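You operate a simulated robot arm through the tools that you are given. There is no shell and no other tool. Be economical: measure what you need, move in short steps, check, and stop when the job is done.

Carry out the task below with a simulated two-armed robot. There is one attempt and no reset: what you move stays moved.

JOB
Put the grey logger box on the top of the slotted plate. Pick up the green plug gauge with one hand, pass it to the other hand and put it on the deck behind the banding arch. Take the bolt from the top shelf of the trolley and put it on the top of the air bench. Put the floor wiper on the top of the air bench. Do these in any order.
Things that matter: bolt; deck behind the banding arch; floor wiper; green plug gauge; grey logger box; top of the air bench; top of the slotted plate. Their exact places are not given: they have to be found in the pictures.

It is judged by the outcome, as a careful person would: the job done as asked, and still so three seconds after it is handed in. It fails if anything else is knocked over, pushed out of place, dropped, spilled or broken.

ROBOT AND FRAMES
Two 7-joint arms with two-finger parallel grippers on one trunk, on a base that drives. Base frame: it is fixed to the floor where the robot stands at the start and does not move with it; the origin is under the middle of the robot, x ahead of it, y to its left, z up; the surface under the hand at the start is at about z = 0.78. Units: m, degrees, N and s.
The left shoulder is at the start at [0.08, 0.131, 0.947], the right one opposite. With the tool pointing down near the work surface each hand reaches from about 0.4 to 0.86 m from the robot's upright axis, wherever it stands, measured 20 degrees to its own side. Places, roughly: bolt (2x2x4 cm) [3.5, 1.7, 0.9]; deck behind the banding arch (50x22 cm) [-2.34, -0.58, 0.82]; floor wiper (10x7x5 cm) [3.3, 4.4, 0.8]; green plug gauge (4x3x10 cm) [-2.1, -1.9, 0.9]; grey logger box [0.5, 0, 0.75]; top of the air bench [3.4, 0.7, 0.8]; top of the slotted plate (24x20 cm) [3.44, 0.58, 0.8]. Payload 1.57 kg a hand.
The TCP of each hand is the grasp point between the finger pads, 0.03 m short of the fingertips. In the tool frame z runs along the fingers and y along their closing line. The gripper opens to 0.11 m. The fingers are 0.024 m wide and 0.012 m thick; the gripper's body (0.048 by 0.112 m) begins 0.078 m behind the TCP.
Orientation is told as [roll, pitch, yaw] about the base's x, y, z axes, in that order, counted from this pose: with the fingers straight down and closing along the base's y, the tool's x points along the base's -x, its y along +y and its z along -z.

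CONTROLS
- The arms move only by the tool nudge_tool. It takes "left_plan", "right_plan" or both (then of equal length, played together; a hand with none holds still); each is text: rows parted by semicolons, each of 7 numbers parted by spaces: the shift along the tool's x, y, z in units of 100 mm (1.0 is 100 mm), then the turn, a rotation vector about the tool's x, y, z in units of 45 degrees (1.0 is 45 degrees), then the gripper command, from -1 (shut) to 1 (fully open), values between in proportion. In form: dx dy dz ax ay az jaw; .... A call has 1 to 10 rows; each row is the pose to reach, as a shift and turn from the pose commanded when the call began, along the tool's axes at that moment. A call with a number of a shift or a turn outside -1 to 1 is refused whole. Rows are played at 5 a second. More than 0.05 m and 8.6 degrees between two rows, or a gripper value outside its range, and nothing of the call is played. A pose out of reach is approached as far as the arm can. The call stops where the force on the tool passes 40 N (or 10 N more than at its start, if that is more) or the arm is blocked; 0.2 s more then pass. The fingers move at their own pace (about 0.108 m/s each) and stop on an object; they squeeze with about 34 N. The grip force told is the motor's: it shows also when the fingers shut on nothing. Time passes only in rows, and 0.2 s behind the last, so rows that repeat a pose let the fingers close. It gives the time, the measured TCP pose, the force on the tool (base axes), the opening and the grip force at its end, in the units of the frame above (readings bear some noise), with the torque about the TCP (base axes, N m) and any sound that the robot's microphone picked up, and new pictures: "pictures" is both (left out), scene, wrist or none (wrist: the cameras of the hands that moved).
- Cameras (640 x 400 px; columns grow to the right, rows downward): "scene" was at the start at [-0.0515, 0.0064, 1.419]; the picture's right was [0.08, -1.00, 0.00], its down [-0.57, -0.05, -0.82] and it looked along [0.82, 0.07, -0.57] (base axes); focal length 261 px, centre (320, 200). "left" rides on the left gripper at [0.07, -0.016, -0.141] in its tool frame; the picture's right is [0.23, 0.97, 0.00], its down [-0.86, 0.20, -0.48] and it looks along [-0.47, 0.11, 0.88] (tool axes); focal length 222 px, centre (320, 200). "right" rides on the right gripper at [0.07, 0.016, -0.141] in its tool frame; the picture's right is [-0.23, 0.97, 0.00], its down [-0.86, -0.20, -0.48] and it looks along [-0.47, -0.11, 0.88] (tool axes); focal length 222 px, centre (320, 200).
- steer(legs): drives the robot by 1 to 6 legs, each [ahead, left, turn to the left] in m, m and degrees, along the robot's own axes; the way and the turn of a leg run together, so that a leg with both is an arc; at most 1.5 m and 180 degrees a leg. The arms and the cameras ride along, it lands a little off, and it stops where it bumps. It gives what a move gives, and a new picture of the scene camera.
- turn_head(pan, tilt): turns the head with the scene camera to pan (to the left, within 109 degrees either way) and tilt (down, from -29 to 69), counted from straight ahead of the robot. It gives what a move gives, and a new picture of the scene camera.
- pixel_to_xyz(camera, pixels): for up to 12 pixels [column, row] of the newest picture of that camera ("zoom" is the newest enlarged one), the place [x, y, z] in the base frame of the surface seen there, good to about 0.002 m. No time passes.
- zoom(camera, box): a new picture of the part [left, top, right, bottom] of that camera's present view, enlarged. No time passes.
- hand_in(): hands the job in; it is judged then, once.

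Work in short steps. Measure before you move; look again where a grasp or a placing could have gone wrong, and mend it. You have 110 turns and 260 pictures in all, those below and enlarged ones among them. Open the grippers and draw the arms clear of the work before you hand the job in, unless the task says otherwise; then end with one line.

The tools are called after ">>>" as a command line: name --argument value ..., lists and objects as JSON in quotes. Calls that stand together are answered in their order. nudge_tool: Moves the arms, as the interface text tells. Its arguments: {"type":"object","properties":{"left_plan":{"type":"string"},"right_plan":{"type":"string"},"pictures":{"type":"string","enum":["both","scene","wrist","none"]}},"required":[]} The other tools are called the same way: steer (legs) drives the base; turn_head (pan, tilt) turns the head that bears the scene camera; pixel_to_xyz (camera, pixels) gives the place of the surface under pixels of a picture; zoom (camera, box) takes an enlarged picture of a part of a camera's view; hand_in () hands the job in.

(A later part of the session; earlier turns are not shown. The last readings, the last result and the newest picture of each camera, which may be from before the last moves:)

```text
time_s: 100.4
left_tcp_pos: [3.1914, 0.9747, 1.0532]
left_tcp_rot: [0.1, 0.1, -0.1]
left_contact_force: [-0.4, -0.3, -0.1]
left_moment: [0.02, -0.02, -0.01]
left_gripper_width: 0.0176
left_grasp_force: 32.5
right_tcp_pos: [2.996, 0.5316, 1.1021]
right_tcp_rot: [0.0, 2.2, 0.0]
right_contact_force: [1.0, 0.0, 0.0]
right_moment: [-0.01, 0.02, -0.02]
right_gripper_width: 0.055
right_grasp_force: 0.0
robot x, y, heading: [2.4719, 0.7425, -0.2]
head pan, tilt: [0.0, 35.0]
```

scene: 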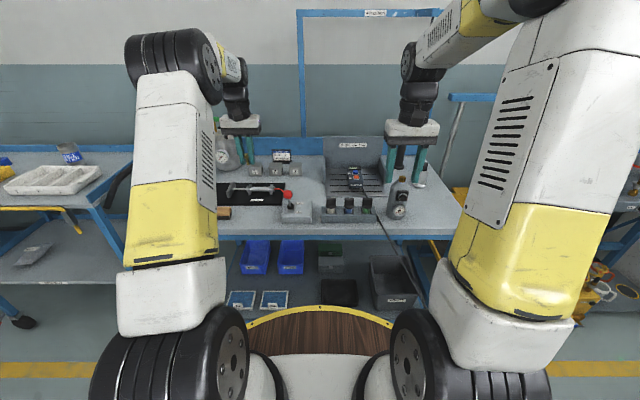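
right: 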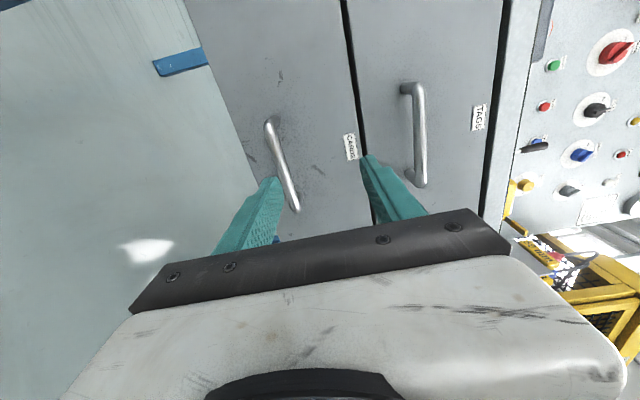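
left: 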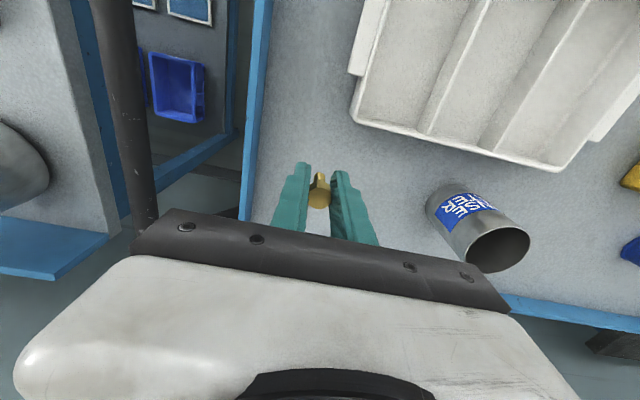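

Left hand is over (3.191, 0.975). I lower 0.1, then 0.115 in all to z≈0.836, and look.

>>> nudge_tool --left_plan "0 0 0.4 0 0 0 -1; 0 0 0.7 0 0 0 -1; 0 0 1 0 0 0 -1" --pictures "none"

>>> nudge_tool --left_plan "0 0 0.4 0 0 0 -1; 0 0 0.7 0 0 0 -1; 0 0 0.9 0 0 0 -1; 0 0 1 0 0 0 -1" --pictures "wrist"

>>> nudge_tool --left_plan "0 0 0.08 0 0 0 -1; 0 0 0.15 0 0 0 -1; 0 0 0.18 0 0 0 -1" --pictures "wrist"

```text
time_s: 101.2
left_tcp_pos: [3.1932, 0.9744, 0.955]
left_tcp_rot: [0.1, 0.1, -0.2]
left_contact_force: [0.6, 0.1, 0.2]
left_moment: [0.0, 0.01, 0.01]
left_gripper_width: 0.0176
left_grasp_force: 32.2
right_tcp_pos: [2.9963, 0.5322, 1.1009]
right_tcp_rot: [0.1, 2.3, 0.1]
right_contact_force: [-0.1, 0.6, 0.3]
right_moment: [-0.01, -0.03, -0.01]
right_gripper_width: 0.055
right_grasp_force: 0.1
robot x, y, heading: [2.4728, 0.7403, -0.4]
head pan, tilt: [0.0, 35.0]
```

```text
time_s: 102.2
left_tcp_pos: [3.1912, 0.9759, 0.8548]
left_tcp_rot: [0.0, 0.0, -0.2]
left_contact_force: [-0.2, 0.4, 0.7]
left_moment: [-0.01, 0.0, -0.03]
left_gripper_width: 0.0175
left_grasp_force: 31.9
right_tcp_pos: [2.9956, 0.5313, 1.1027]
right_tcp_rot: [0.0, 2.2, 0.0]
right_contact_force: [-0.6, -0.6, 0.6]
right_moment: [-0.01, -0.03, -0.02]
right_gripper_width: 0.0551
right_grasp_force: 0.0
robot x, y, heading: [2.4725, 0.7374, -0.5]
head pan, tilt: [0.0, 35.0]
```

left: 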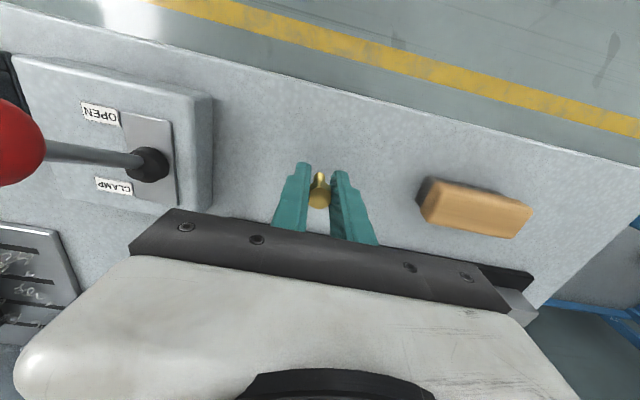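

```text
time_s: 103.0
left_tcp_pos: [3.1911, 0.9737, 0.8363]
left_tcp_rot: [0.0, 0.1, -0.2]
left_contact_force: [-0.9, 0.1, 0.2]
left_moment: [0.0, -0.03, 0.02]
left_gripper_width: 0.0173
left_grasp_force: 32.5
right_tcp_pos: [2.9949, 0.5313, 1.1016]
right_tcp_rot: [-0.1, 2.2, 0.1]
right_contact_force: [-0.1, -0.2, 0.1]
right_moment: [-0.01, 0.01, -0.01]
right_gripper_width: 0.0547
right_grasp_force: 0.1
robot x, y, heading: [2.4714, 0.7408, -0.3]
head pan, tilt: [0.0, 35.0]
```

left: 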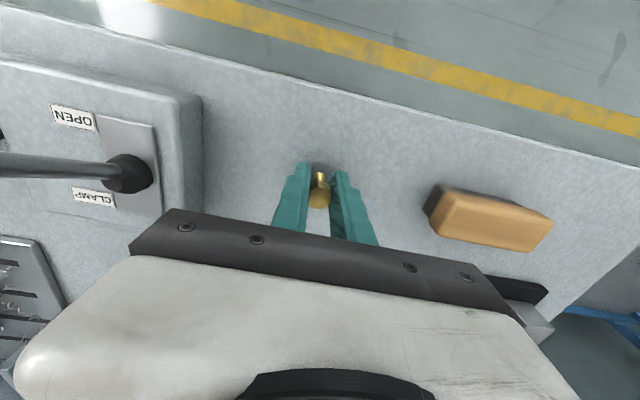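

No load yet; I lower 1.5 mm, open to ~4.5 cm and rise.

>>> nudge_tool --left_plan "0 0 0.01 0 0 0 -1; 0 0 0.015 0 0 0 -1; 0 0 0.015 0 0 0 -0.3; 0 0 0.015 0 0 0 -0.3; 0 0 0.015 0 0 0 -0.2; 0 0 -0.3 0 0 0 -0.2; 0 0 -0.65 0 0 0 -0.2; 0 0 -1 0 0 0 -0.2" --pictures "wrist"

>>> nudge_tool --left_plan "0 0 -0.5 0 0 0 0; 0 0 -1 0 0 0 0" --pictures "wrist"

```text
time_s: 104.8
left_tcp_pos: [3.1921, 0.9752, 0.9354]
left_tcp_rot: [0.1, 0.0, -0.2]
left_contact_force: [0.2, 0.0, -0.1]
left_moment: [0.04, 0.01, -0.02]
left_gripper_width: 0.0442
left_grasp_force: 0.1
right_tcp_pos: [2.9968, 0.5322, 1.1013]
right_tcp_rot: [-0.1, 2.2, 0.0]
right_contact_force: [0.1, -0.1, -0.8]
right_moment: [0.03, 0.05, -0.01]
right_gripper_width: 0.0551
right_grasp_force: 0.1
robot x, y, heading: [2.4724, 0.7438, -0.2]
head pan, tilt: [0.0, 35.0]
```

left: 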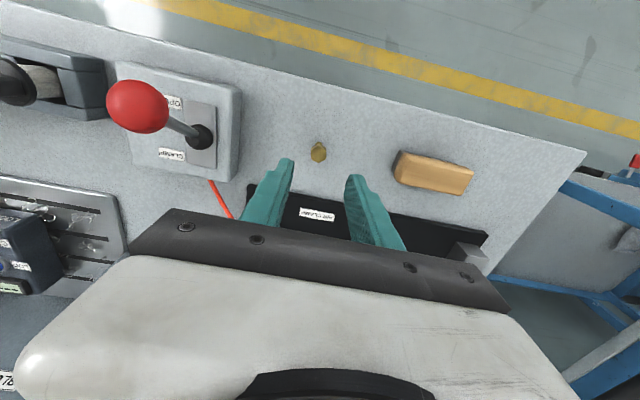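

```text
time_s: 105.4
left_tcp_pos: [3.1943, 0.9779, 1.0362]
left_tcp_rot: [0.0, 0.1, -0.2]
left_contact_force: [0.3, 0.2, -0.1]
left_moment: [0.02, 0.01, 0.0]
left_gripper_width: 0.0548
left_grasp_force: 0.1
right_tcp_pos: [2.9965, 0.531, 1.1018]
right_tcp_rot: [-0.2, 2.2, 0.0]
right_contact_force: [0.5, 0.5, -1.0]
right_moment: [-0.02, 0.01, 0.03]
right_gripper_width: 0.055
right_grasp_force: 0.1
robot x, y, heading: [2.4725, 0.7431, 0.0]
head pan, tilt: [0.0, 35.0]
```

left: 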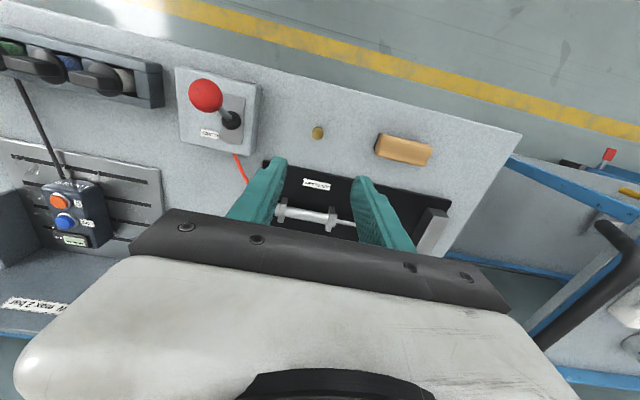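

Bolt stands on the bench. Next the floor wiper near (3.3, 4.4): back off, strafe left along the aisle.

>>> steer --legs '[[-0.3, 0, 0], [0, 1.5, 0], [0, 1.5, 0]]'

>>> turn_head --pan 15 --tilt 32

```text
time_s: 121.5
left_tcp_pos: [2.9453, 3.9587, 1.036]
left_tcp_rot: [0.0, 0.1, -1.8]
left_contact_force: [-0.6, -0.1, 0.3]
left_moment: [0.01, 0.0, 0.01]
left_gripper_width: 0.0549
left_grasp_force: 0.1
right_tcp_pos: [2.7371, 3.5176, 1.1013]
right_tcp_rot: [-0.1, 2.3, -1.5]
right_contact_force: [0.8, 0.2, -0.1]
right_moment: [0.0, 0.04, 0.03]
right_gripper_width: 0.0548
right_grasp_force: 0.1
robot x, y, heading: [2.2199, 3.7436, -1.4]
head pan, tilt: [0.0, 35.0]
```

scene: 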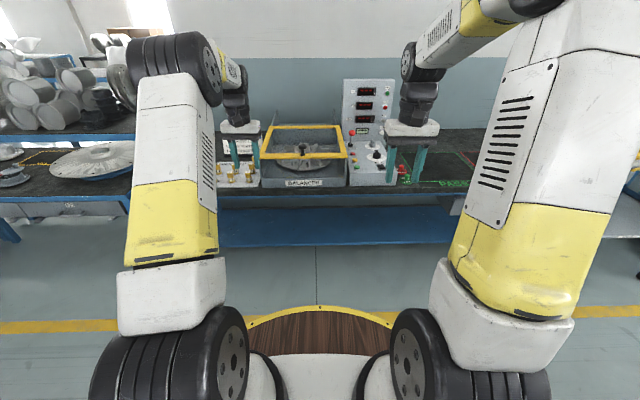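

```text
time_s: 122.2
left_tcp_pos: [2.9445, 3.9587, 1.0369]
left_tcp_rot: [0.1, 0.1, -1.8]
left_contact_force: [-0.1, -0.2, -0.6]
left_moment: [0.04, 0.03, 0.04]
left_gripper_width: 0.0551
left_grasp_force: 0.2
right_tcp_pos: [2.7368, 3.5177, 1.1033]
right_tcp_rot: [-0.1, 2.2, -1.5]
right_contact_force: [-0.2, -0.5, -0.5]
right_moment: [0.01, 0.0, 0.0]
right_gripper_width: 0.0549
right_grasp_force: 0.1
robot x, y, heading: [2.2218, 3.7429, -1.8]
head pan, tilt: [15.0, 32.0]
```

scene: 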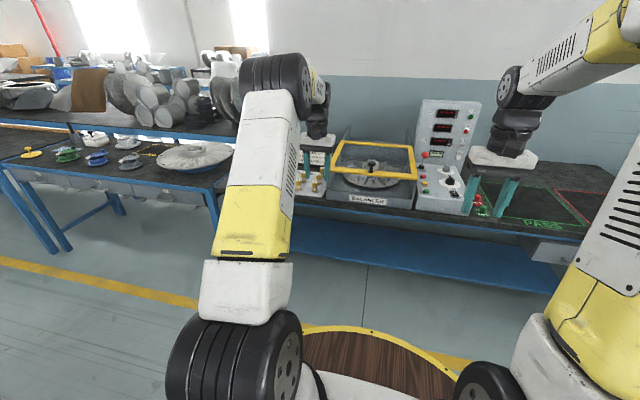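

>>> pixel_to_xyz --camera "scene" --pixels '[[195, 157], [130, 158], [98, 158], [68, 153], [95, 138], [310, 183], [230, 200], [30, 153]]'

>>> zoom --camera "scene" --box '[0, 110, 240, 210]'

>>> steer --legs '[[0, 0.45, 1.6]]'

```text
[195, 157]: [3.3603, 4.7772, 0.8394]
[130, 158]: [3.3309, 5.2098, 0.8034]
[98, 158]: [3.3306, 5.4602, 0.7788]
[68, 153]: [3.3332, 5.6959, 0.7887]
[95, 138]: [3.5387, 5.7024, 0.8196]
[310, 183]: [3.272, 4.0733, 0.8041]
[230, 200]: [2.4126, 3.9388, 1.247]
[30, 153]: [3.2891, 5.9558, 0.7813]
```

```text
2.67 times, centred on (120, 160) of scene
```

zoom: 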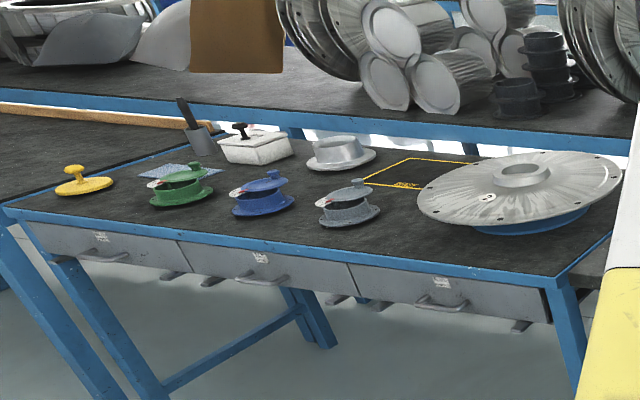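

```text
time_s: 125.0
left_tcp_pos: [2.9457, 4.4373, 1.0374]
left_tcp_rot: [0.0, 0.0, 0.0]
left_contact_force: [0.1, 0.5, 0.6]
left_moment: [0.01, 0.03, -0.02]
left_gripper_width: 0.055
left_grasp_force: 0.1
right_tcp_pos: [2.7505, 3.9897, 1.1013]
right_tcp_rot: [-0.1, 2.1, 0.3]
right_contact_force: [0.4, -0.1, -0.3]
right_moment: [-0.01, 0.02, 0.0]
right_gripper_width: 0.0552
right_grasp_force: 0.1
robot x, y, heading: [2.228, 4.1978, -0.0]
head pan, tilt: [15.0, 32.0]
```

scene: 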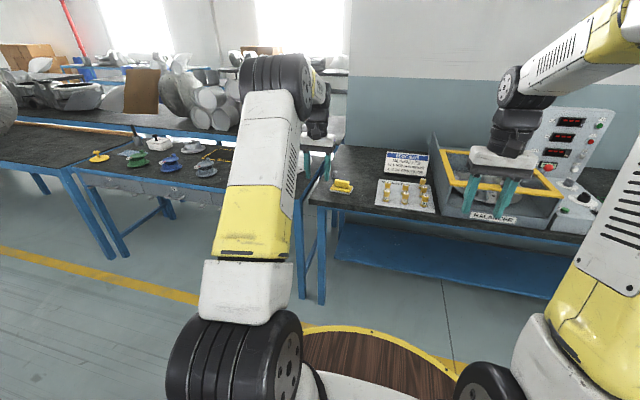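

A yellow item at (342,185) sits near y≈4.4; I zoom and measure.

>>> zoom --camera "scene" --box '[300, 140, 460, 240]'

>>> pixel_to_xyz --camera "scene" --pixels '[[342, 184], [333, 188], [352, 190], [342, 192], [343, 180], [390, 190], [365, 185], [318, 200]]'

>>> zoom --camera "left" --box '[0, 0, 640, 400]'

```text
4.00 times, centred on (380, 190) of scene
```

zoom: 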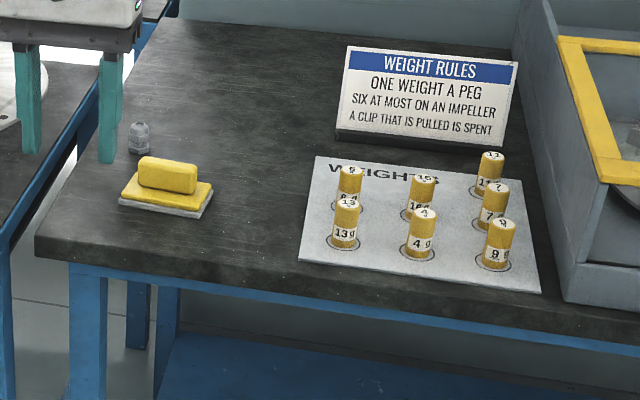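

```text
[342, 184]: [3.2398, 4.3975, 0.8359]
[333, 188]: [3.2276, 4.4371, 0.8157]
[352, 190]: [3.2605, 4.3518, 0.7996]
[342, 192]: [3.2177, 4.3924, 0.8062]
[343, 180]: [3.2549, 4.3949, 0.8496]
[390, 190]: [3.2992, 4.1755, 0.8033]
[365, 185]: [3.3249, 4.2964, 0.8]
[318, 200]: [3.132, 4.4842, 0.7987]
```

```text
1.00 times, centred on (320, 200) of left (not enlarged: the box is as wide or as high as the picture)
```

zoom: 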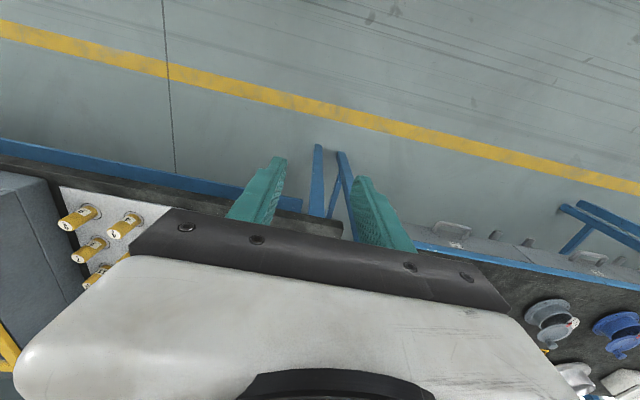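

The yellow wiper (10×7×5) is at about (3.24, 4.40). I drive so the left hand is near above it.

>>> steer --legs '[[0.27, -0.04, 0]]'

>>> zoom --camera "left" --box '[220, 60, 420, 185]'

```text
time_s: 126.9
left_tcp_pos: [3.2132, 4.3981, 1.0382]
left_tcp_rot: [0.0, 0.0, 0.2]
left_contact_force: [-0.5, 0.0, 0.2]
left_moment: [0.0, 0.02, -0.02]
left_gripper_width: 0.0549
left_grasp_force: 0.1
right_tcp_pos: [3.0199, 3.9502, 1.1013]
right_tcp_rot: [-0.1, 2.2, 0.4]
right_contact_force: [-0.1, -0.4, 0.4]
right_moment: [-0.01, -0.01, 0.02]
right_gripper_width: 0.055
right_grasp_force: 0.0
robot x, y, heading: [2.4959, 4.1554, 0.3]
head pan, tilt: [15.0, 32.0]
```

scene: 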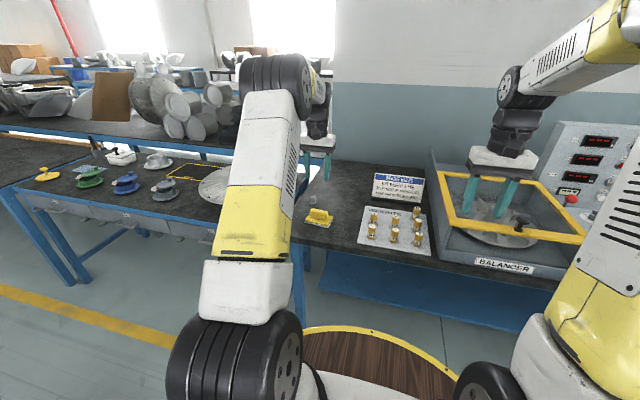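

```text
3.20 times, centred on (320, 122) of left
```

zoom: 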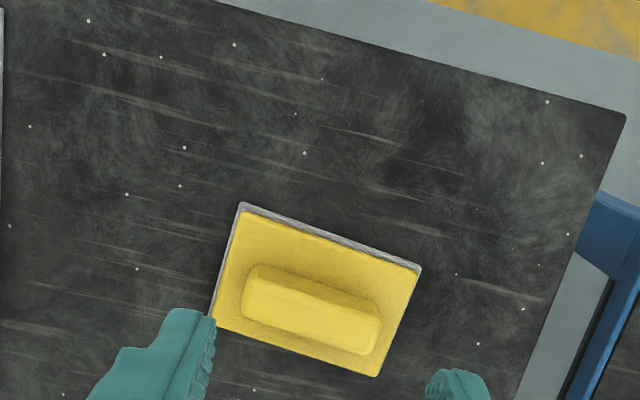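

>>> pixel_to_xyz --camera "zoom" --pixels '[[252, 295], [312, 310], [372, 335], [246, 212], [414, 272], [374, 370], [220, 322], [318, 290], [430, 300]]'

```text
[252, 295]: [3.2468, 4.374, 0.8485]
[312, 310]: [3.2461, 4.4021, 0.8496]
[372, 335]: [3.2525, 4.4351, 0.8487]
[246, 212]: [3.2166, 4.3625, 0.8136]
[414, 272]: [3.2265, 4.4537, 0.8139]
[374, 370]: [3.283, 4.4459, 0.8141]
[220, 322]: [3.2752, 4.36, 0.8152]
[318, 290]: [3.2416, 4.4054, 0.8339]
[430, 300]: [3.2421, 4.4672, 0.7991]
```

Handle centre (3.248, 4.404), top 0.849, turned about −6°. I align and descend with the hand open wide.

>>> nudge_tool --left_plan "-0.2 0.03 0.3 0 0 0.07 0.8; -0.35 0.06 0.6 0 0 0.138 0.8; -0.35 0.06 0.8 0 0 0.138 0.8; -0.35 0.06 1 0 0 0.138 0.8" --pictures "wrist"

>>> nudge_tool --left_plan "0 0 0.3 0 0 0 0.8; 0 0 0.6 0 0 0 0.8; 0 0 0.8 0 0 0 0.8; 0 0 0.91 0 0 0 0.8" --pictures "wrist"

```text
time_s: 127.9
left_tcp_pos: [3.2495, 4.4053, 0.9375]
left_tcp_rot: [-0.1, 0.0, -6.0]
left_contact_force: [-0.2, -0.1, 0.3]
left_moment: [0.02, -0.01, 0.01]
left_gripper_width: 0.0991
left_grasp_force: 0.1
right_tcp_pos: [3.0211, 3.9508, 1.1023]
right_tcp_rot: [-0.2, 2.2, 0.5]
right_contact_force: [0.5, -0.6, -0.3]
right_moment: [0.01, -0.01, 0.0]
right_gripper_width: 0.055
right_grasp_force: 0.1
robot x, y, heading: [2.4914, 4.1582, 0.0]
head pan, tilt: [15.0, 32.0]
```

left: 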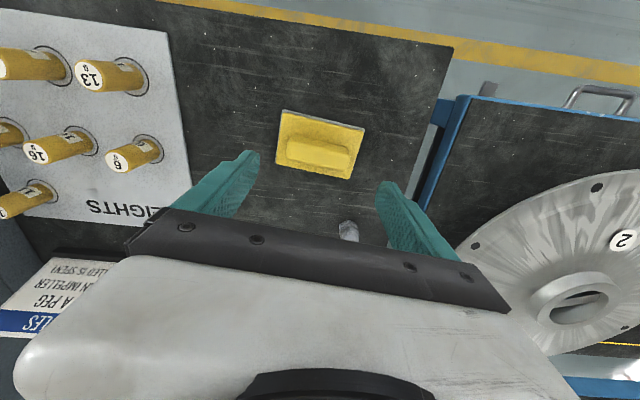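

```text
time_s: 128.9
left_tcp_pos: [3.249, 4.4044, 0.8463]
left_tcp_rot: [-0.1, 0.0, -6.1]
left_contact_force: [-1.7, 0.1, 6.0]
left_moment: [-0.31, 0.12, -0.12]
left_gripper_width: 0.0991
left_grasp_force: 0.0
right_tcp_pos: [3.0207, 3.9502, 1.1025]
right_tcp_rot: [-0.1, 2.2, 0.4]
right_contact_force: [-0.3, 0.0, 0.9]
right_moment: [-0.03, -0.03, -0.01]
right_gripper_width: 0.0549
right_grasp_force: 0.1
robot x, y, heading: [2.496, 4.1616, -0.1]
head pan, tilt: [15.0, 32.0]
```

left: 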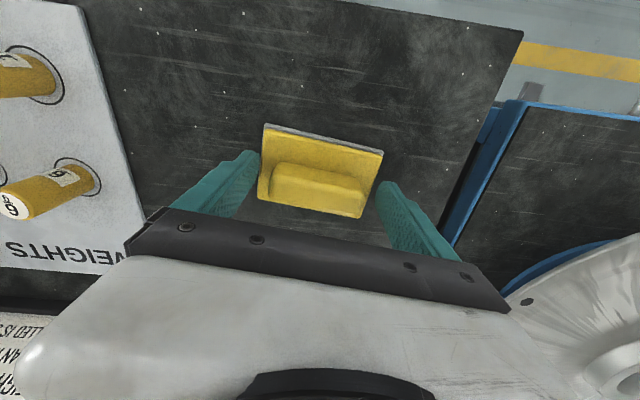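

Slight touch (6 N). I raise 4 mm and close on the handle.

>>> nudge_tool --left_plan "0 0 -0.04 0 0 0 0.8; 0 0 -0.04 0 0 0 -1; 0 0 -0.04 0 0 0 -1; 0 0 -0.04 0 0 0 -1; 0 0 -0.04 0 0 0 -1" --pictures "wrist"

```text
time_s: 130.1
left_tcp_pos: [3.2488, 4.4048, 0.8496]
left_tcp_rot: [0.0, 0.2, -6.0]
left_contact_force: [0.6, 0.2, 0.1]
left_moment: [-0.01, -0.01, -0.01]
left_gripper_width: 0.0688
left_grasp_force: 34.1
right_tcp_pos: [3.0199, 3.9515, 1.1011]
right_tcp_rot: [-0.1, 2.2, 0.4]
right_contact_force: [-0.6, 0.1, -0.6]
right_moment: [-0.03, 0.01, 0.03]
right_gripper_width: 0.0552
right_grasp_force: 0.1
robot x, y, heading: [2.4988, 4.1545, -0.2]
head pan, tilt: [15.0, 32.0]
```

left: 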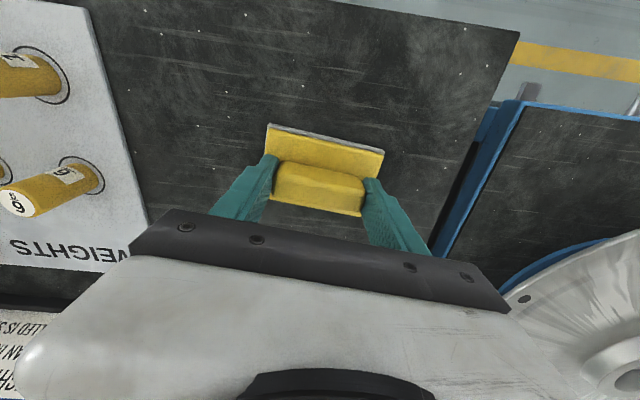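

Gripped at 69 mm. I lift and check, then drive back to the air bench.

>>> nudge_tool --left_plan "0 0 -0.2 0 0 0 -1; 0 0 -0.5 0 0 0 -1; 0 0 -1 0 0 0 -1" --pictures "wrist"

>>> nudge_tool --left_plan "0 0 -0.5 0 0 0 -1; 0 0 -1 0 0 0 -1" --pictures "none"

>>> steer --legs '[[-0.3, 0, 0], [0, -1.5, 0], [0, -1.5, 0], [0, -0.9, 0]]'

>>> turn_head --pan 5 --tilt 32

```text
time_s: 130.9
left_tcp_pos: [3.2488, 4.4036, 0.9502]
left_tcp_rot: [0.0, 0.1, -6.2]
left_contact_force: [0.7, 0.7, -0.6]
left_moment: [-0.01, 0.03, 0.01]
left_gripper_width: 0.0691
left_grasp_force: 33.9
right_tcp_pos: [3.0193, 3.9516, 1.1015]
right_tcp_rot: [-0.1, 2.2, 0.4]
right_contact_force: [0.6, -0.1, -1.6]
right_moment: [-0.01, 0.0, 0.01]
right_gripper_width: 0.0548
right_grasp_force: 0.1
robot x, y, heading: [2.4984, 4.1605, -0.1]
head pan, tilt: [15.0, 32.0]
```

left: 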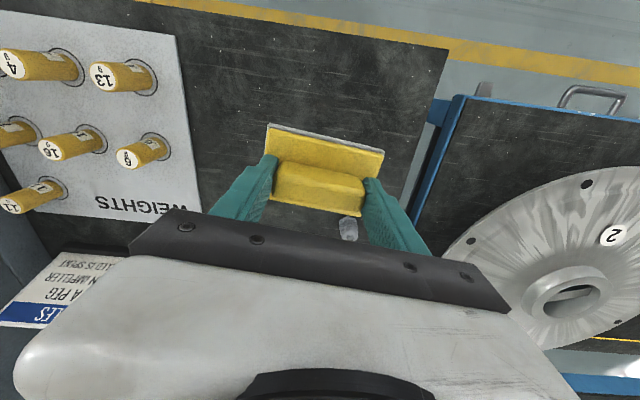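

```text
time_s: 131.5
left_tcp_pos: [3.2463, 4.4044, 1.0468]
left_tcp_rot: [0.0, 0.1, -6.1]
left_contact_force: [0.2, -0.2, -1.1]
left_moment: [-0.02, 0.02, 0.0]
left_gripper_width: 0.0691
left_grasp_force: 33.6
right_tcp_pos: [3.0209, 3.9507, 1.1014]
right_tcp_rot: [-0.1, 2.2, 0.4]
right_contact_force: [0.3, 0.4, -0.1]
right_moment: [0.02, 0.06, 0.03]
right_gripper_width: 0.055
right_grasp_force: 0.0
robot x, y, heading: [2.4958, 4.1573, 0.0]
head pan, tilt: [15.0, 32.0]
```

```text
time_s: 152.0
left_tcp_pos: [2.9051, 0.4859, 1.0475]
left_tcp_rot: [-0.1, 0.2, -6.9]
left_contact_force: [-0.8, 0.0, -1.7]
left_moment: [0.01, -0.01, 0.02]
left_gripper_width: 0.0693
left_grasp_force: 34.0
right_tcp_pos: [2.6725, 0.0354, 1.1005]
right_tcp_rot: [-0.1, 2.2, -0.5]
right_contact_force: [-0.3, -1.0, 0.6]
right_moment: [-0.03, -0.01, 0.0]
right_gripper_width: 0.0546
right_grasp_force: 0.0
robot x, y, heading: [2.1538, 0.2515, -0.8]
head pan, tilt: [15.0, 32.0]
```

scene: 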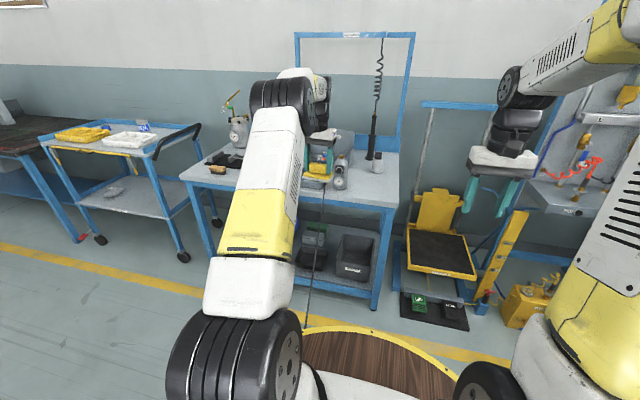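

```text
time_s: 152.7
left_tcp_pos: [2.9052, 0.486, 1.0474]
left_tcp_rot: [0.0, 0.0, -7.0]
left_contact_force: [0.1, -0.6, -0.4]
left_moment: [-0.01, -0.04, -0.01]
left_gripper_width: 0.0691
left_grasp_force: 34.4
right_tcp_pos: [2.6731, 0.0358, 1.1012]
right_tcp_rot: [-0.1, 2.1, -0.5]
right_contact_force: [-0.1, 0.3, -0.4]
right_moment: [-0.01, 0.01, 0.01]
right_gripper_width: 0.0552
right_grasp_force: 0.1
robot x, y, heading: [2.1511, 0.2512, -1.0]
head pan, tilt: [5.0, 32.0]
```

scene: 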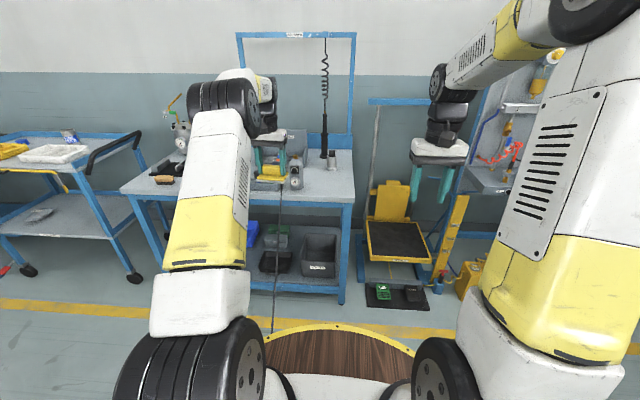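

I measure the free right part of the bench near (325,185).

>>> pixel_to_xyz --camera "scene" --pixels '[[325, 185], [340, 193], [312, 195], [296, 184], [333, 160], [350, 200], [345, 180], [325, 175]]'

>>> zoom --camera "scene" --box '[240, 120, 400, 220]'

```text
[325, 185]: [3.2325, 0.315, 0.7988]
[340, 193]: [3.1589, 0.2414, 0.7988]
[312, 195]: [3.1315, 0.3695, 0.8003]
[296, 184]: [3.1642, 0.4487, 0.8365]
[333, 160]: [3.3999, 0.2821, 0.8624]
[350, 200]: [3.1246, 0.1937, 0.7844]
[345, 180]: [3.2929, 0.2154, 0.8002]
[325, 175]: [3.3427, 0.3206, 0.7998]
```

```text
4.00 times, centred on (320, 170) of scene
```

zoom: 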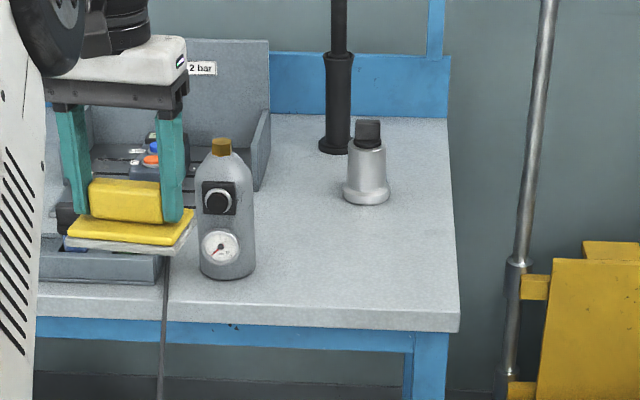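

I drive to bring the wiper over (3.23, 0.29).

>>> steer --legs '[[0, -0.2, 0], [0.325, 0, 0]]'

```text
time_s: 156.0
left_tcp_pos: [3.2248, 0.2857, 1.0473]
left_tcp_rot: [0.1, 0.0, -6.7]
left_contact_force: [-0.3, -0.2, -1.3]
left_moment: [0.01, 0.04, 0.0]
left_gripper_width: 0.069
left_grasp_force: 34.5
right_tcp_pos: [2.9921, -0.1664, 1.1013]
right_tcp_rot: [-0.1, 2.2, -0.2]
right_contact_force: [0.0, 0.3, 0.4]
right_moment: [-0.02, -0.01, 0.0]
right_gripper_width: 0.0548
right_grasp_force: 0.0
robot x, y, heading: [2.4713, 0.0461, -0.3]
head pan, tilt: [5.0, 32.0]
```

scene: 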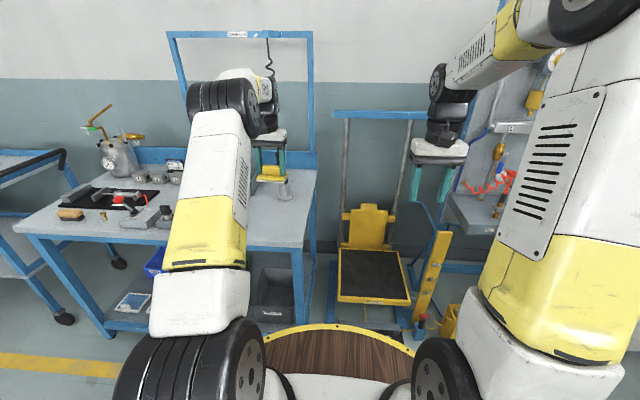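

Over (3.225, 0.286). Lower to z≈0.851 in two calls, then release.

>>> nudge_tool --left_plan "0 0 0.4 0 0 0 -1; 0 0 0.7 0 0 0 -1; 0 0 1 0 0 0 -1" --pictures "wrist"

>>> nudge_tool --left_plan "0 0 0.4 0 0 0 -1; 0 0 0.7 0 0 0 -1; 0 0 0.9 0 0 0 -1; 0 0 0.96 0 0 0 -1; 0 0 0.97 0 0 0 -1" --pictures "wrist"

```text
time_s: 156.8
left_tcp_pos: [3.2227, 0.2864, 0.9465]
left_tcp_rot: [-0.1, 0.0, -6.7]
left_contact_force: [1.4, -0.5, -1.5]
left_moment: [0.0, -0.02, -0.03]
left_gripper_width: 0.0688
left_grasp_force: 33.6
right_tcp_pos: [2.9924, -0.1664, 1.1019]
right_tcp_rot: [-0.1, 2.2, -0.4]
right_contact_force: [-0.3, 0.1, -0.6]
right_moment: [-0.02, -0.03, 0.07]
right_gripper_width: 0.0551
right_grasp_force: 0.1
robot x, y, heading: [2.4707, 0.0501, -0.4]
head pan, tilt: [5.0, 32.0]
```

left: 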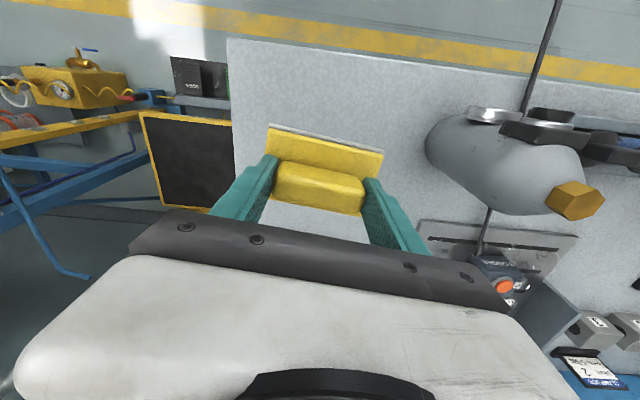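

```text
time_s: 158.0
left_tcp_pos: [3.2228, 0.2863, 0.851]
left_tcp_rot: [0.0, 0.0, -6.6]
left_contact_force: [0.4, 0.7, -1.5]
left_moment: [0.0, -0.01, -0.01]
left_gripper_width: 0.0692
left_grasp_force: 34.2
right_tcp_pos: [2.9933, -0.166, 1.1026]
right_tcp_rot: [-0.1, 2.2, -0.3]
right_contact_force: [0.8, 0.4, 0.6]
right_moment: [0.02, 0.03, -0.01]
right_gripper_width: 0.0551
right_grasp_force: 0.0
robot x, y, heading: [2.4713, 0.0475, -0.3]
head pan, tilt: [5.0, 32.0]
```

left: 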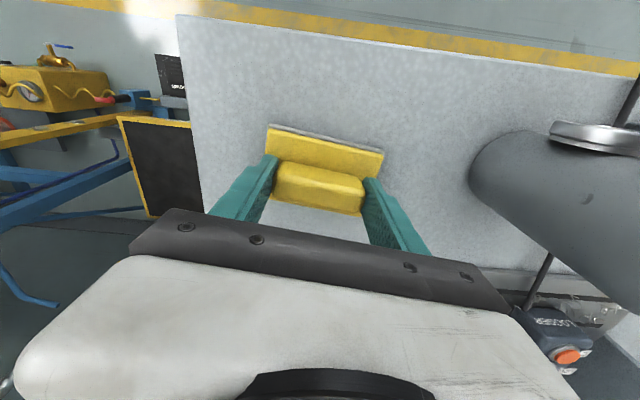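

>>> nudge_tool --left_plan "0 0 0.02 0 0 0 -1; 0 0 0.02 0 0 0 0.7; 0 0 0.02 0 0 0 0.7; 0 0 -0.3 0 0 0 0.7; 0 0 -0.65 0 0 0 0.7; 0 0 -1 0 0 0 0.7" --pictures "wrist"

>>> nudge_tool --left_plan "0 0 -0.5 0 0 -0.07 0.7; 0 0 -1 0 0 -0.138 0.7" --pictures "none"

>>> steer --legs '[[-0.35, 0, 0]]'

>>> zoom --camera "scene" --box '[80, 130, 380, 318]'

```text
time_s: 159.4
left_tcp_pos: [3.2227, 0.2859, 0.9513]
left_tcp_rot: [-0.1, 0.1, -6.7]
left_contact_force: [-0.4, 0.3, -0.4]
left_moment: [-0.01, 0.0, -0.01]
left_gripper_width: 0.0933
left_grasp_force: 0.0
right_tcp_pos: [2.9933, -0.1656, 1.1015]
right_tcp_rot: [-0.2, 2.2, -0.3]
right_contact_force: [0.5, -0.3, 0.3]
right_moment: [-0.03, 0.0, 0.01]
right_gripper_width: 0.0548
right_grasp_force: 0.0
robot x, y, heading: [2.4703, 0.0474, -0.3]
head pan, tilt: [5.0, 32.0]
```

left: 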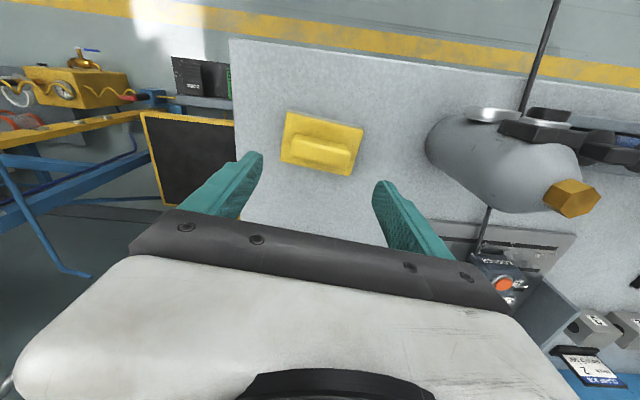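

```text
time_s: 160.0
left_tcp_pos: [3.2258, 0.2828, 1.0506]
left_tcp_rot: [0.1, 0.2, -0.5]
left_contact_force: [0.5, 0.5, -0.5]
left_moment: [0.0, 0.03, -0.02]
left_gripper_width: 0.0934
left_grasp_force: 0.1
right_tcp_pos: [2.993, -0.1657, 1.1009]
right_tcp_rot: [-0.1, 2.2, -0.3]
right_contact_force: [0.5, 0.6, 0.4]
right_moment: [0.0, 0.01, 0.02]
right_gripper_width: 0.0549
right_grasp_force: 0.1
robot x, y, heading: [2.4693, 0.045, -0.3]
head pan, tilt: [5.0, 32.0]
```

```text
time_s: 162.3
left_tcp_pos: [2.8752, 0.2889, 1.0503]
left_tcp_rot: [0.0, 0.2, -0.3]
left_contact_force: [-0.9, 1.0, 0.3]
left_moment: [-0.01, 0.0, 0.02]
left_gripper_width: 0.0933
left_grasp_force: 0.1
right_tcp_pos: [2.6442, -0.161, 1.1013]
right_tcp_rot: [-0.1, 2.3, -0.1]
right_contact_force: [-0.5, -1.3, 0.2]
right_moment: [0.02, 0.0, -0.02]
right_gripper_width: 0.0549
right_grasp_force: 0.2
robot x, y, heading: [2.1217, 0.0527, -0.3]
head pan, tilt: [5.0, 32.0]
```

scene: 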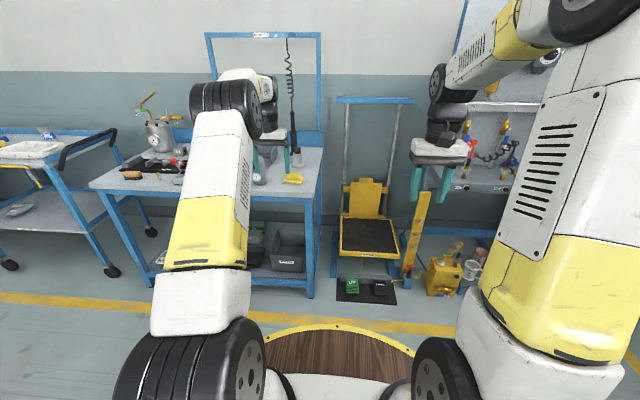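

```text
2.13 times, centred on (230, 224) of scene
```

zoom: 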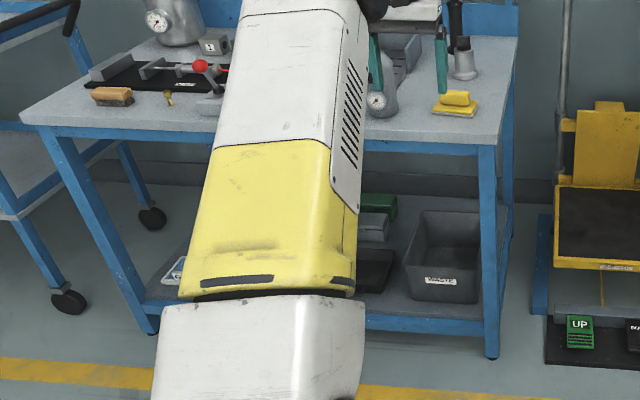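

All three are on the bench. Now I back through the aisle at y≈0.85 toward the packing area.

>>> steer --legs '[[0, 0.79, 0.3], [-1.5, 0, 0], [-1.3, 0, 0]]'

```text
time_s: 179.6
left_tcp_pos: [0.0802, 1.0096, 1.0502]
left_tcp_rot: [0.0, 0.1, 2.0]
left_contact_force: [0.5, -0.3, 0.0]
left_moment: [-0.01, 0.01, 0.03]
left_gripper_width: 0.0934
left_grasp_force: 0.0
right_tcp_pos: [-0.134, 0.5511, 1.1019]
right_tcp_rot: [-0.1, 2.2, 2.1]
right_contact_force: [0.1, -0.4, -0.4]
right_moment: [0.03, -0.03, 0.02]
right_gripper_width: 0.0551
right_grasp_force: 0.1
robot x, y, heading: [-0.664, 0.7422, 1.7]
head pan, tilt: [5.0, 32.0]
```

scene: 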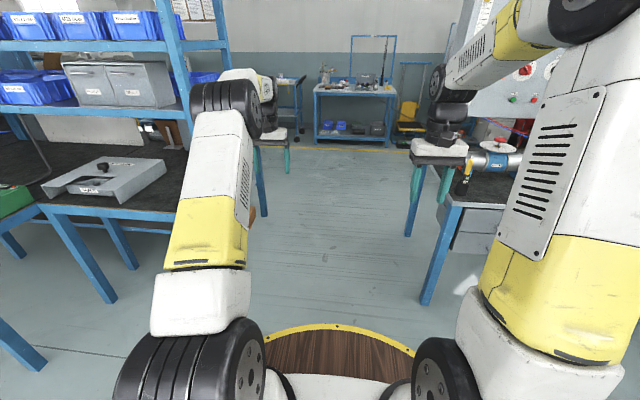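

I back a bit more, shift and turn right by 90°, then look toward the packing bench.

>>> steer --legs '[[-0.3, -0.5, -1.7], [0, 0, -110]]'

>>> turn_head --pan -35 --tilt 25

```text
time_s: 187.5
left_tcp_pos: [-0.9749, -0.5525, 1.0497]
left_tcp_rot: [0.0, 0.2, -109.5]
left_contact_force: [-0.2, -0.2, 0.3]
left_moment: [0.02, -0.02, 0.0]
left_gripper_width: 0.0934
left_grasp_force: 0.0
right_tcp_pos: [-1.324, -0.1868, 1.1009]
right_tcp_rot: [-0.1, 2.2, -109.2]
right_contact_force: [0.1, 1.1, -0.3]
right_moment: [0.0, -0.01, -0.02]
right_gripper_width: 0.0549
right_grasp_force: 0.0
robot x, y, heading: [-0.951, 0.2404, -109.8]
head pan, tilt: [5.0, 32.0]
```

scene: 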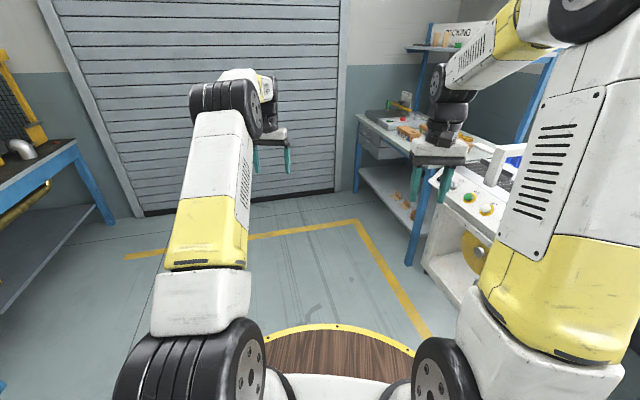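

```text
time_s: 188.5
left_tcp_pos: [-0.9753, -0.5528, 1.0493]
left_tcp_rot: [0.0, 0.1, -109.5]
left_contact_force: [0.0, -0.3, 0.9]
left_moment: [0.06, -0.02, -0.04]
left_gripper_width: 0.0937
left_grasp_force: 0.1
right_tcp_pos: [-1.3227, -0.1862, 1.101]
right_tcp_rot: [-0.1, 2.2, -109.2]
right_contact_force: [-0.3, -1.0, -0.2]
right_moment: [-0.01, 0.01, 0.0]
right_gripper_width: 0.0551
right_grasp_force: 0.1
robot x, y, heading: [-0.9515, 0.2379, -109.2]
head pan, tilt: [-35.0, 25.0]
```

scene: 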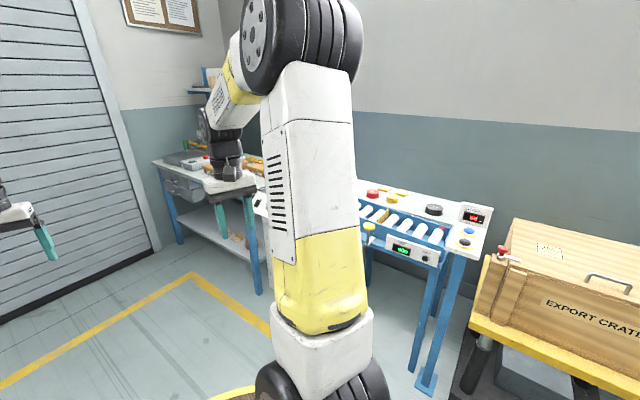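

The stations face +x, so I turn to heading 180 and look.

>>> steer --legs '[[0, 0, -70.5]]'

>>> turn_head --pan 40 --tilt 25

>>> zoom --camera "scene" --box '[0, 80, 320, 280]'

```text
time_s: 192.0
left_tcp_pos: [-1.7072, -0.0011, 1.0517]
left_tcp_rot: [0.0, 0.1, 179.7]
left_contact_force: [0.5, 0.6, -0.1]
left_moment: [-0.02, 0.02, -0.01]
left_gripper_width: 0.0933
left_grasp_force: 0.0
right_tcp_pos: [-1.4757, 0.4503, 1.1019]
right_tcp_rot: [-0.1, 2.1, 180.0]
right_contact_force: [-0.1, -0.2, 1.0]
right_moment: [0.01, -0.01, -0.04]
right_gripper_width: 0.0549
right_grasp_force: 0.2
robot x, y, heading: [-0.9535, 0.2396, 179.6]
head pan, tilt: [-35.0, 25.0]
```

scene: 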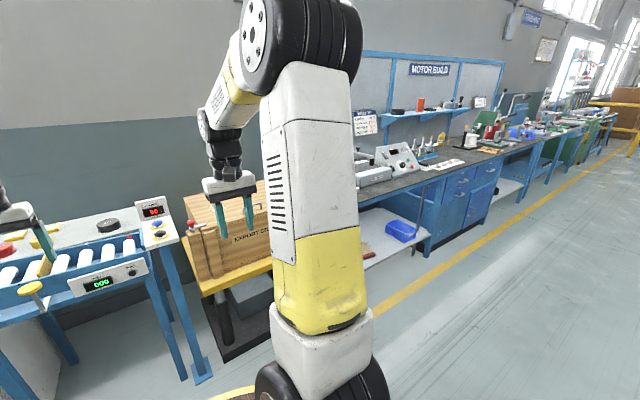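

```text
time_s: 193.5
left_tcp_pos: [-1.7063, -0.0008, 1.0492]
left_tcp_rot: [0.0, 0.0, 179.6]
left_contact_force: [-0.9, 1.2, -0.7]
left_moment: [0.01, -0.02, 0.0]
left_gripper_width: 0.0935
left_grasp_force: 0.0
right_tcp_pos: [-1.476, 0.4499, 1.1018]
right_tcp_rot: [-0.1, 2.2, 179.9]
right_contact_force: [0.1, 0.1, -0.1]
right_moment: [0.0, 0.0, 0.01]
right_gripper_width: 0.0551
right_grasp_force: 0.1
robot x, y, heading: [-0.9547, 0.2375, 179.5]
head pan, tilt: [40.0, 25.0]
```

scene: 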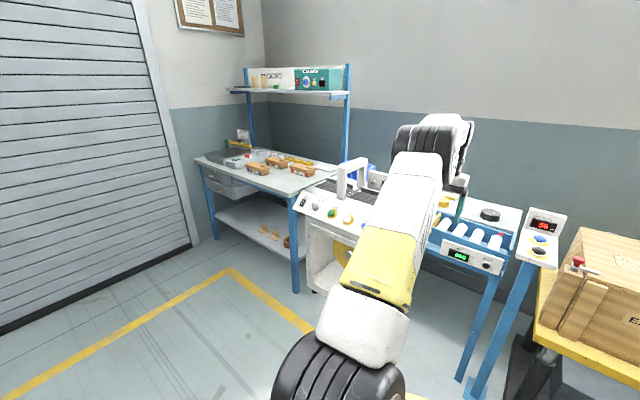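

```text
2.00 times, centred on (160, 180) of scene
```

zoom: 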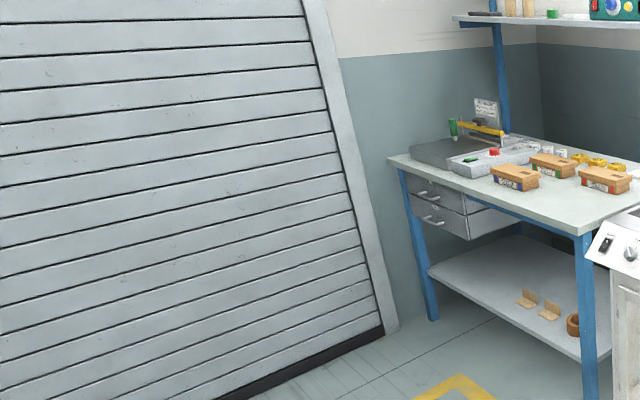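

The green gauge stands on the packing bench at about (226,143). I zoom and measure bench, arch and gauge.

>>> zoom --camera "scene" --box '[190, 110, 390, 235]'

>>> pixel_to_xyz --camera "scene" --pixels '[[226, 144], [197, 160], [290, 194], [344, 190], [350, 165], [300, 203], [340, 185], [255, 160]]'

```text
3.20 times, centred on (290, 172) of scene
```

zoom: 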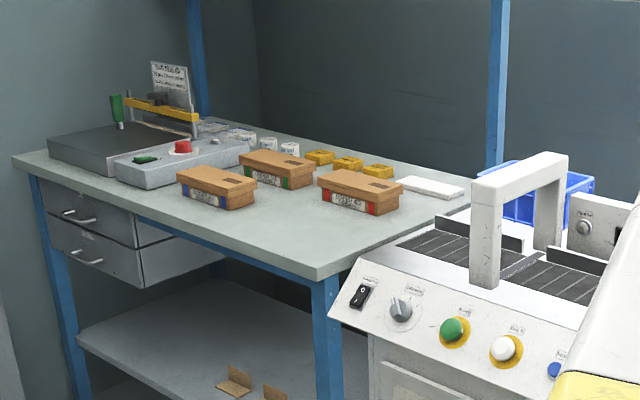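

```text
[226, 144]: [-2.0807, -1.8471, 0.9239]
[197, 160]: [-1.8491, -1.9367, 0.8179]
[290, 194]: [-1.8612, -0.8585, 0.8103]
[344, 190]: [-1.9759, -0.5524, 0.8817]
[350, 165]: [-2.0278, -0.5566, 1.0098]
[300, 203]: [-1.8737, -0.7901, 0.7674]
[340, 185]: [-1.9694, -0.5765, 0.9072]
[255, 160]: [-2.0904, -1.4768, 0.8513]
```

Packing bench front is x≈-1.85; gauge at (-2.08,-1.85). I strafe left 1.5 m at present distance and look from closer.

>>> steer --legs '[[0, 1.5, 0]]'

>>> turn_head --pan 32 --tilt 28

>>> zoom --camera "scene" --box '[180, 100, 380, 225]'

```text
time_s: 201.0
left_tcp_pos: [-1.7389, -1.5004, 1.0491]
left_tcp_rot: [0.0, 0.2, 178.3]
left_contact_force: [0.1, -0.1, 0.4]
left_moment: [-0.02, -0.01, -0.01]
left_gripper_width: 0.0937
left_grasp_force: 0.0
right_tcp_pos: [-1.4979, -1.0555, 1.101]
right_tcp_rot: [0.0, 2.1, 178.7]
right_contact_force: [0.4, -1.0, 0.2]
right_moment: [-0.01, 0.01, -0.04]
right_gripper_width: 0.0549
right_grasp_force: 0.0
robot x, y, heading: [-0.9804, -1.283, 178.4]
head pan, tilt: [40.0, 25.0]
```

scene: 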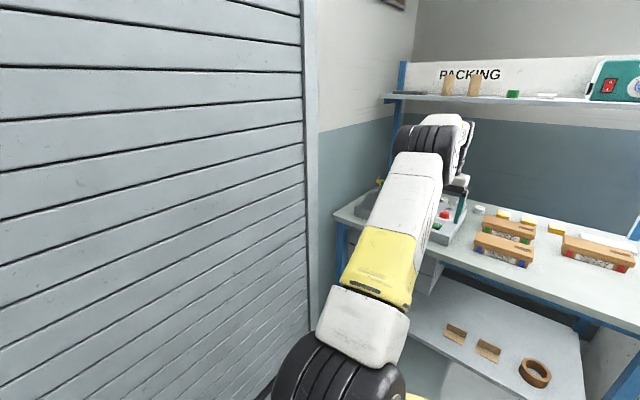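

```text
time_s: 201.7
left_tcp_pos: [-1.7398, -1.5002, 1.0512]
left_tcp_rot: [0.0, 0.1, 178.4]
left_contact_force: [-0.2, 0.1, 0.1]
left_moment: [-0.02, -0.03, 0.01]
left_gripper_width: 0.0935
left_grasp_force: 0.1
right_tcp_pos: [-1.4969, -1.0567, 1.1014]
right_tcp_rot: [0.0, 2.2, 178.6]
right_contact_force: [-0.1, 0.1, -0.5]
right_moment: [0.01, 0.0, -0.01]
right_gripper_width: 0.0548
right_grasp_force: 0.1
robot x, y, heading: [-0.9769, -1.2788, 178.5]
head pan, tilt: [32.0, 28.0]
```

scene: 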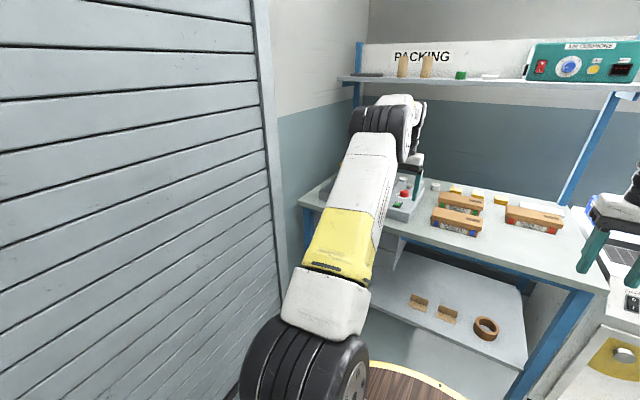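

```text
3.20 times, centred on (280, 162) of scene
```

zoom: 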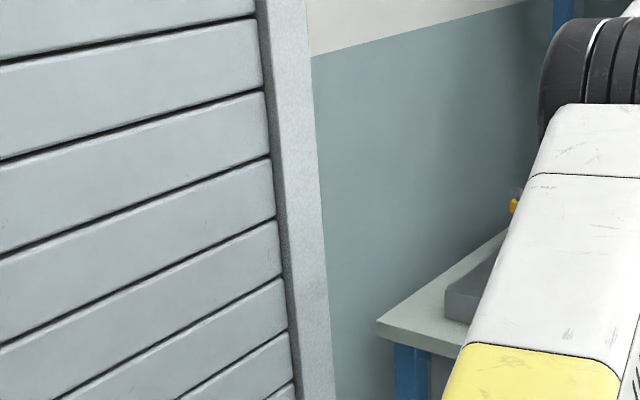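

>>> pixel_to_xyz --camera "scene" --pixels '[[150, 200], [250, 150], [345, 79], [480, 83], [402, 66], [462, 75], [303, 205], [460, 202]]'

>>> zoom --camera "left" --box '[0, 0, 640, 400]'

```text
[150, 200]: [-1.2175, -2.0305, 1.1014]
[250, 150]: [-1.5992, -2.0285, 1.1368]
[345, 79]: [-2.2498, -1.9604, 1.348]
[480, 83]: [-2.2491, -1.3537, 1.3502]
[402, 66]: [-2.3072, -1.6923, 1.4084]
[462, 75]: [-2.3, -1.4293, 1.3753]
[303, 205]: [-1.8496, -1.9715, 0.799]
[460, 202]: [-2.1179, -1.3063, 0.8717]
```

```text
1.00 times, centred on (320, 200) of left (not enlarged: the box is as wide or as high as the picture)
```

zoom: 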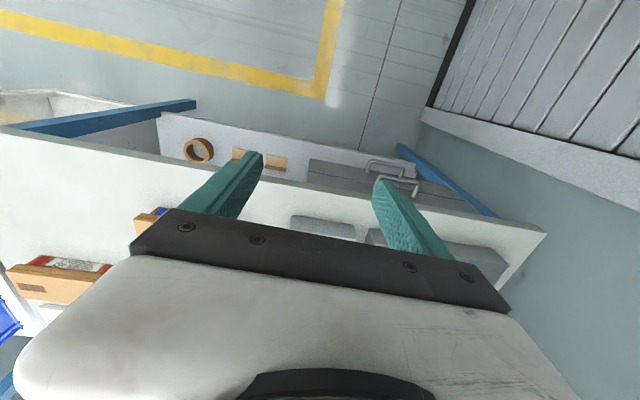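

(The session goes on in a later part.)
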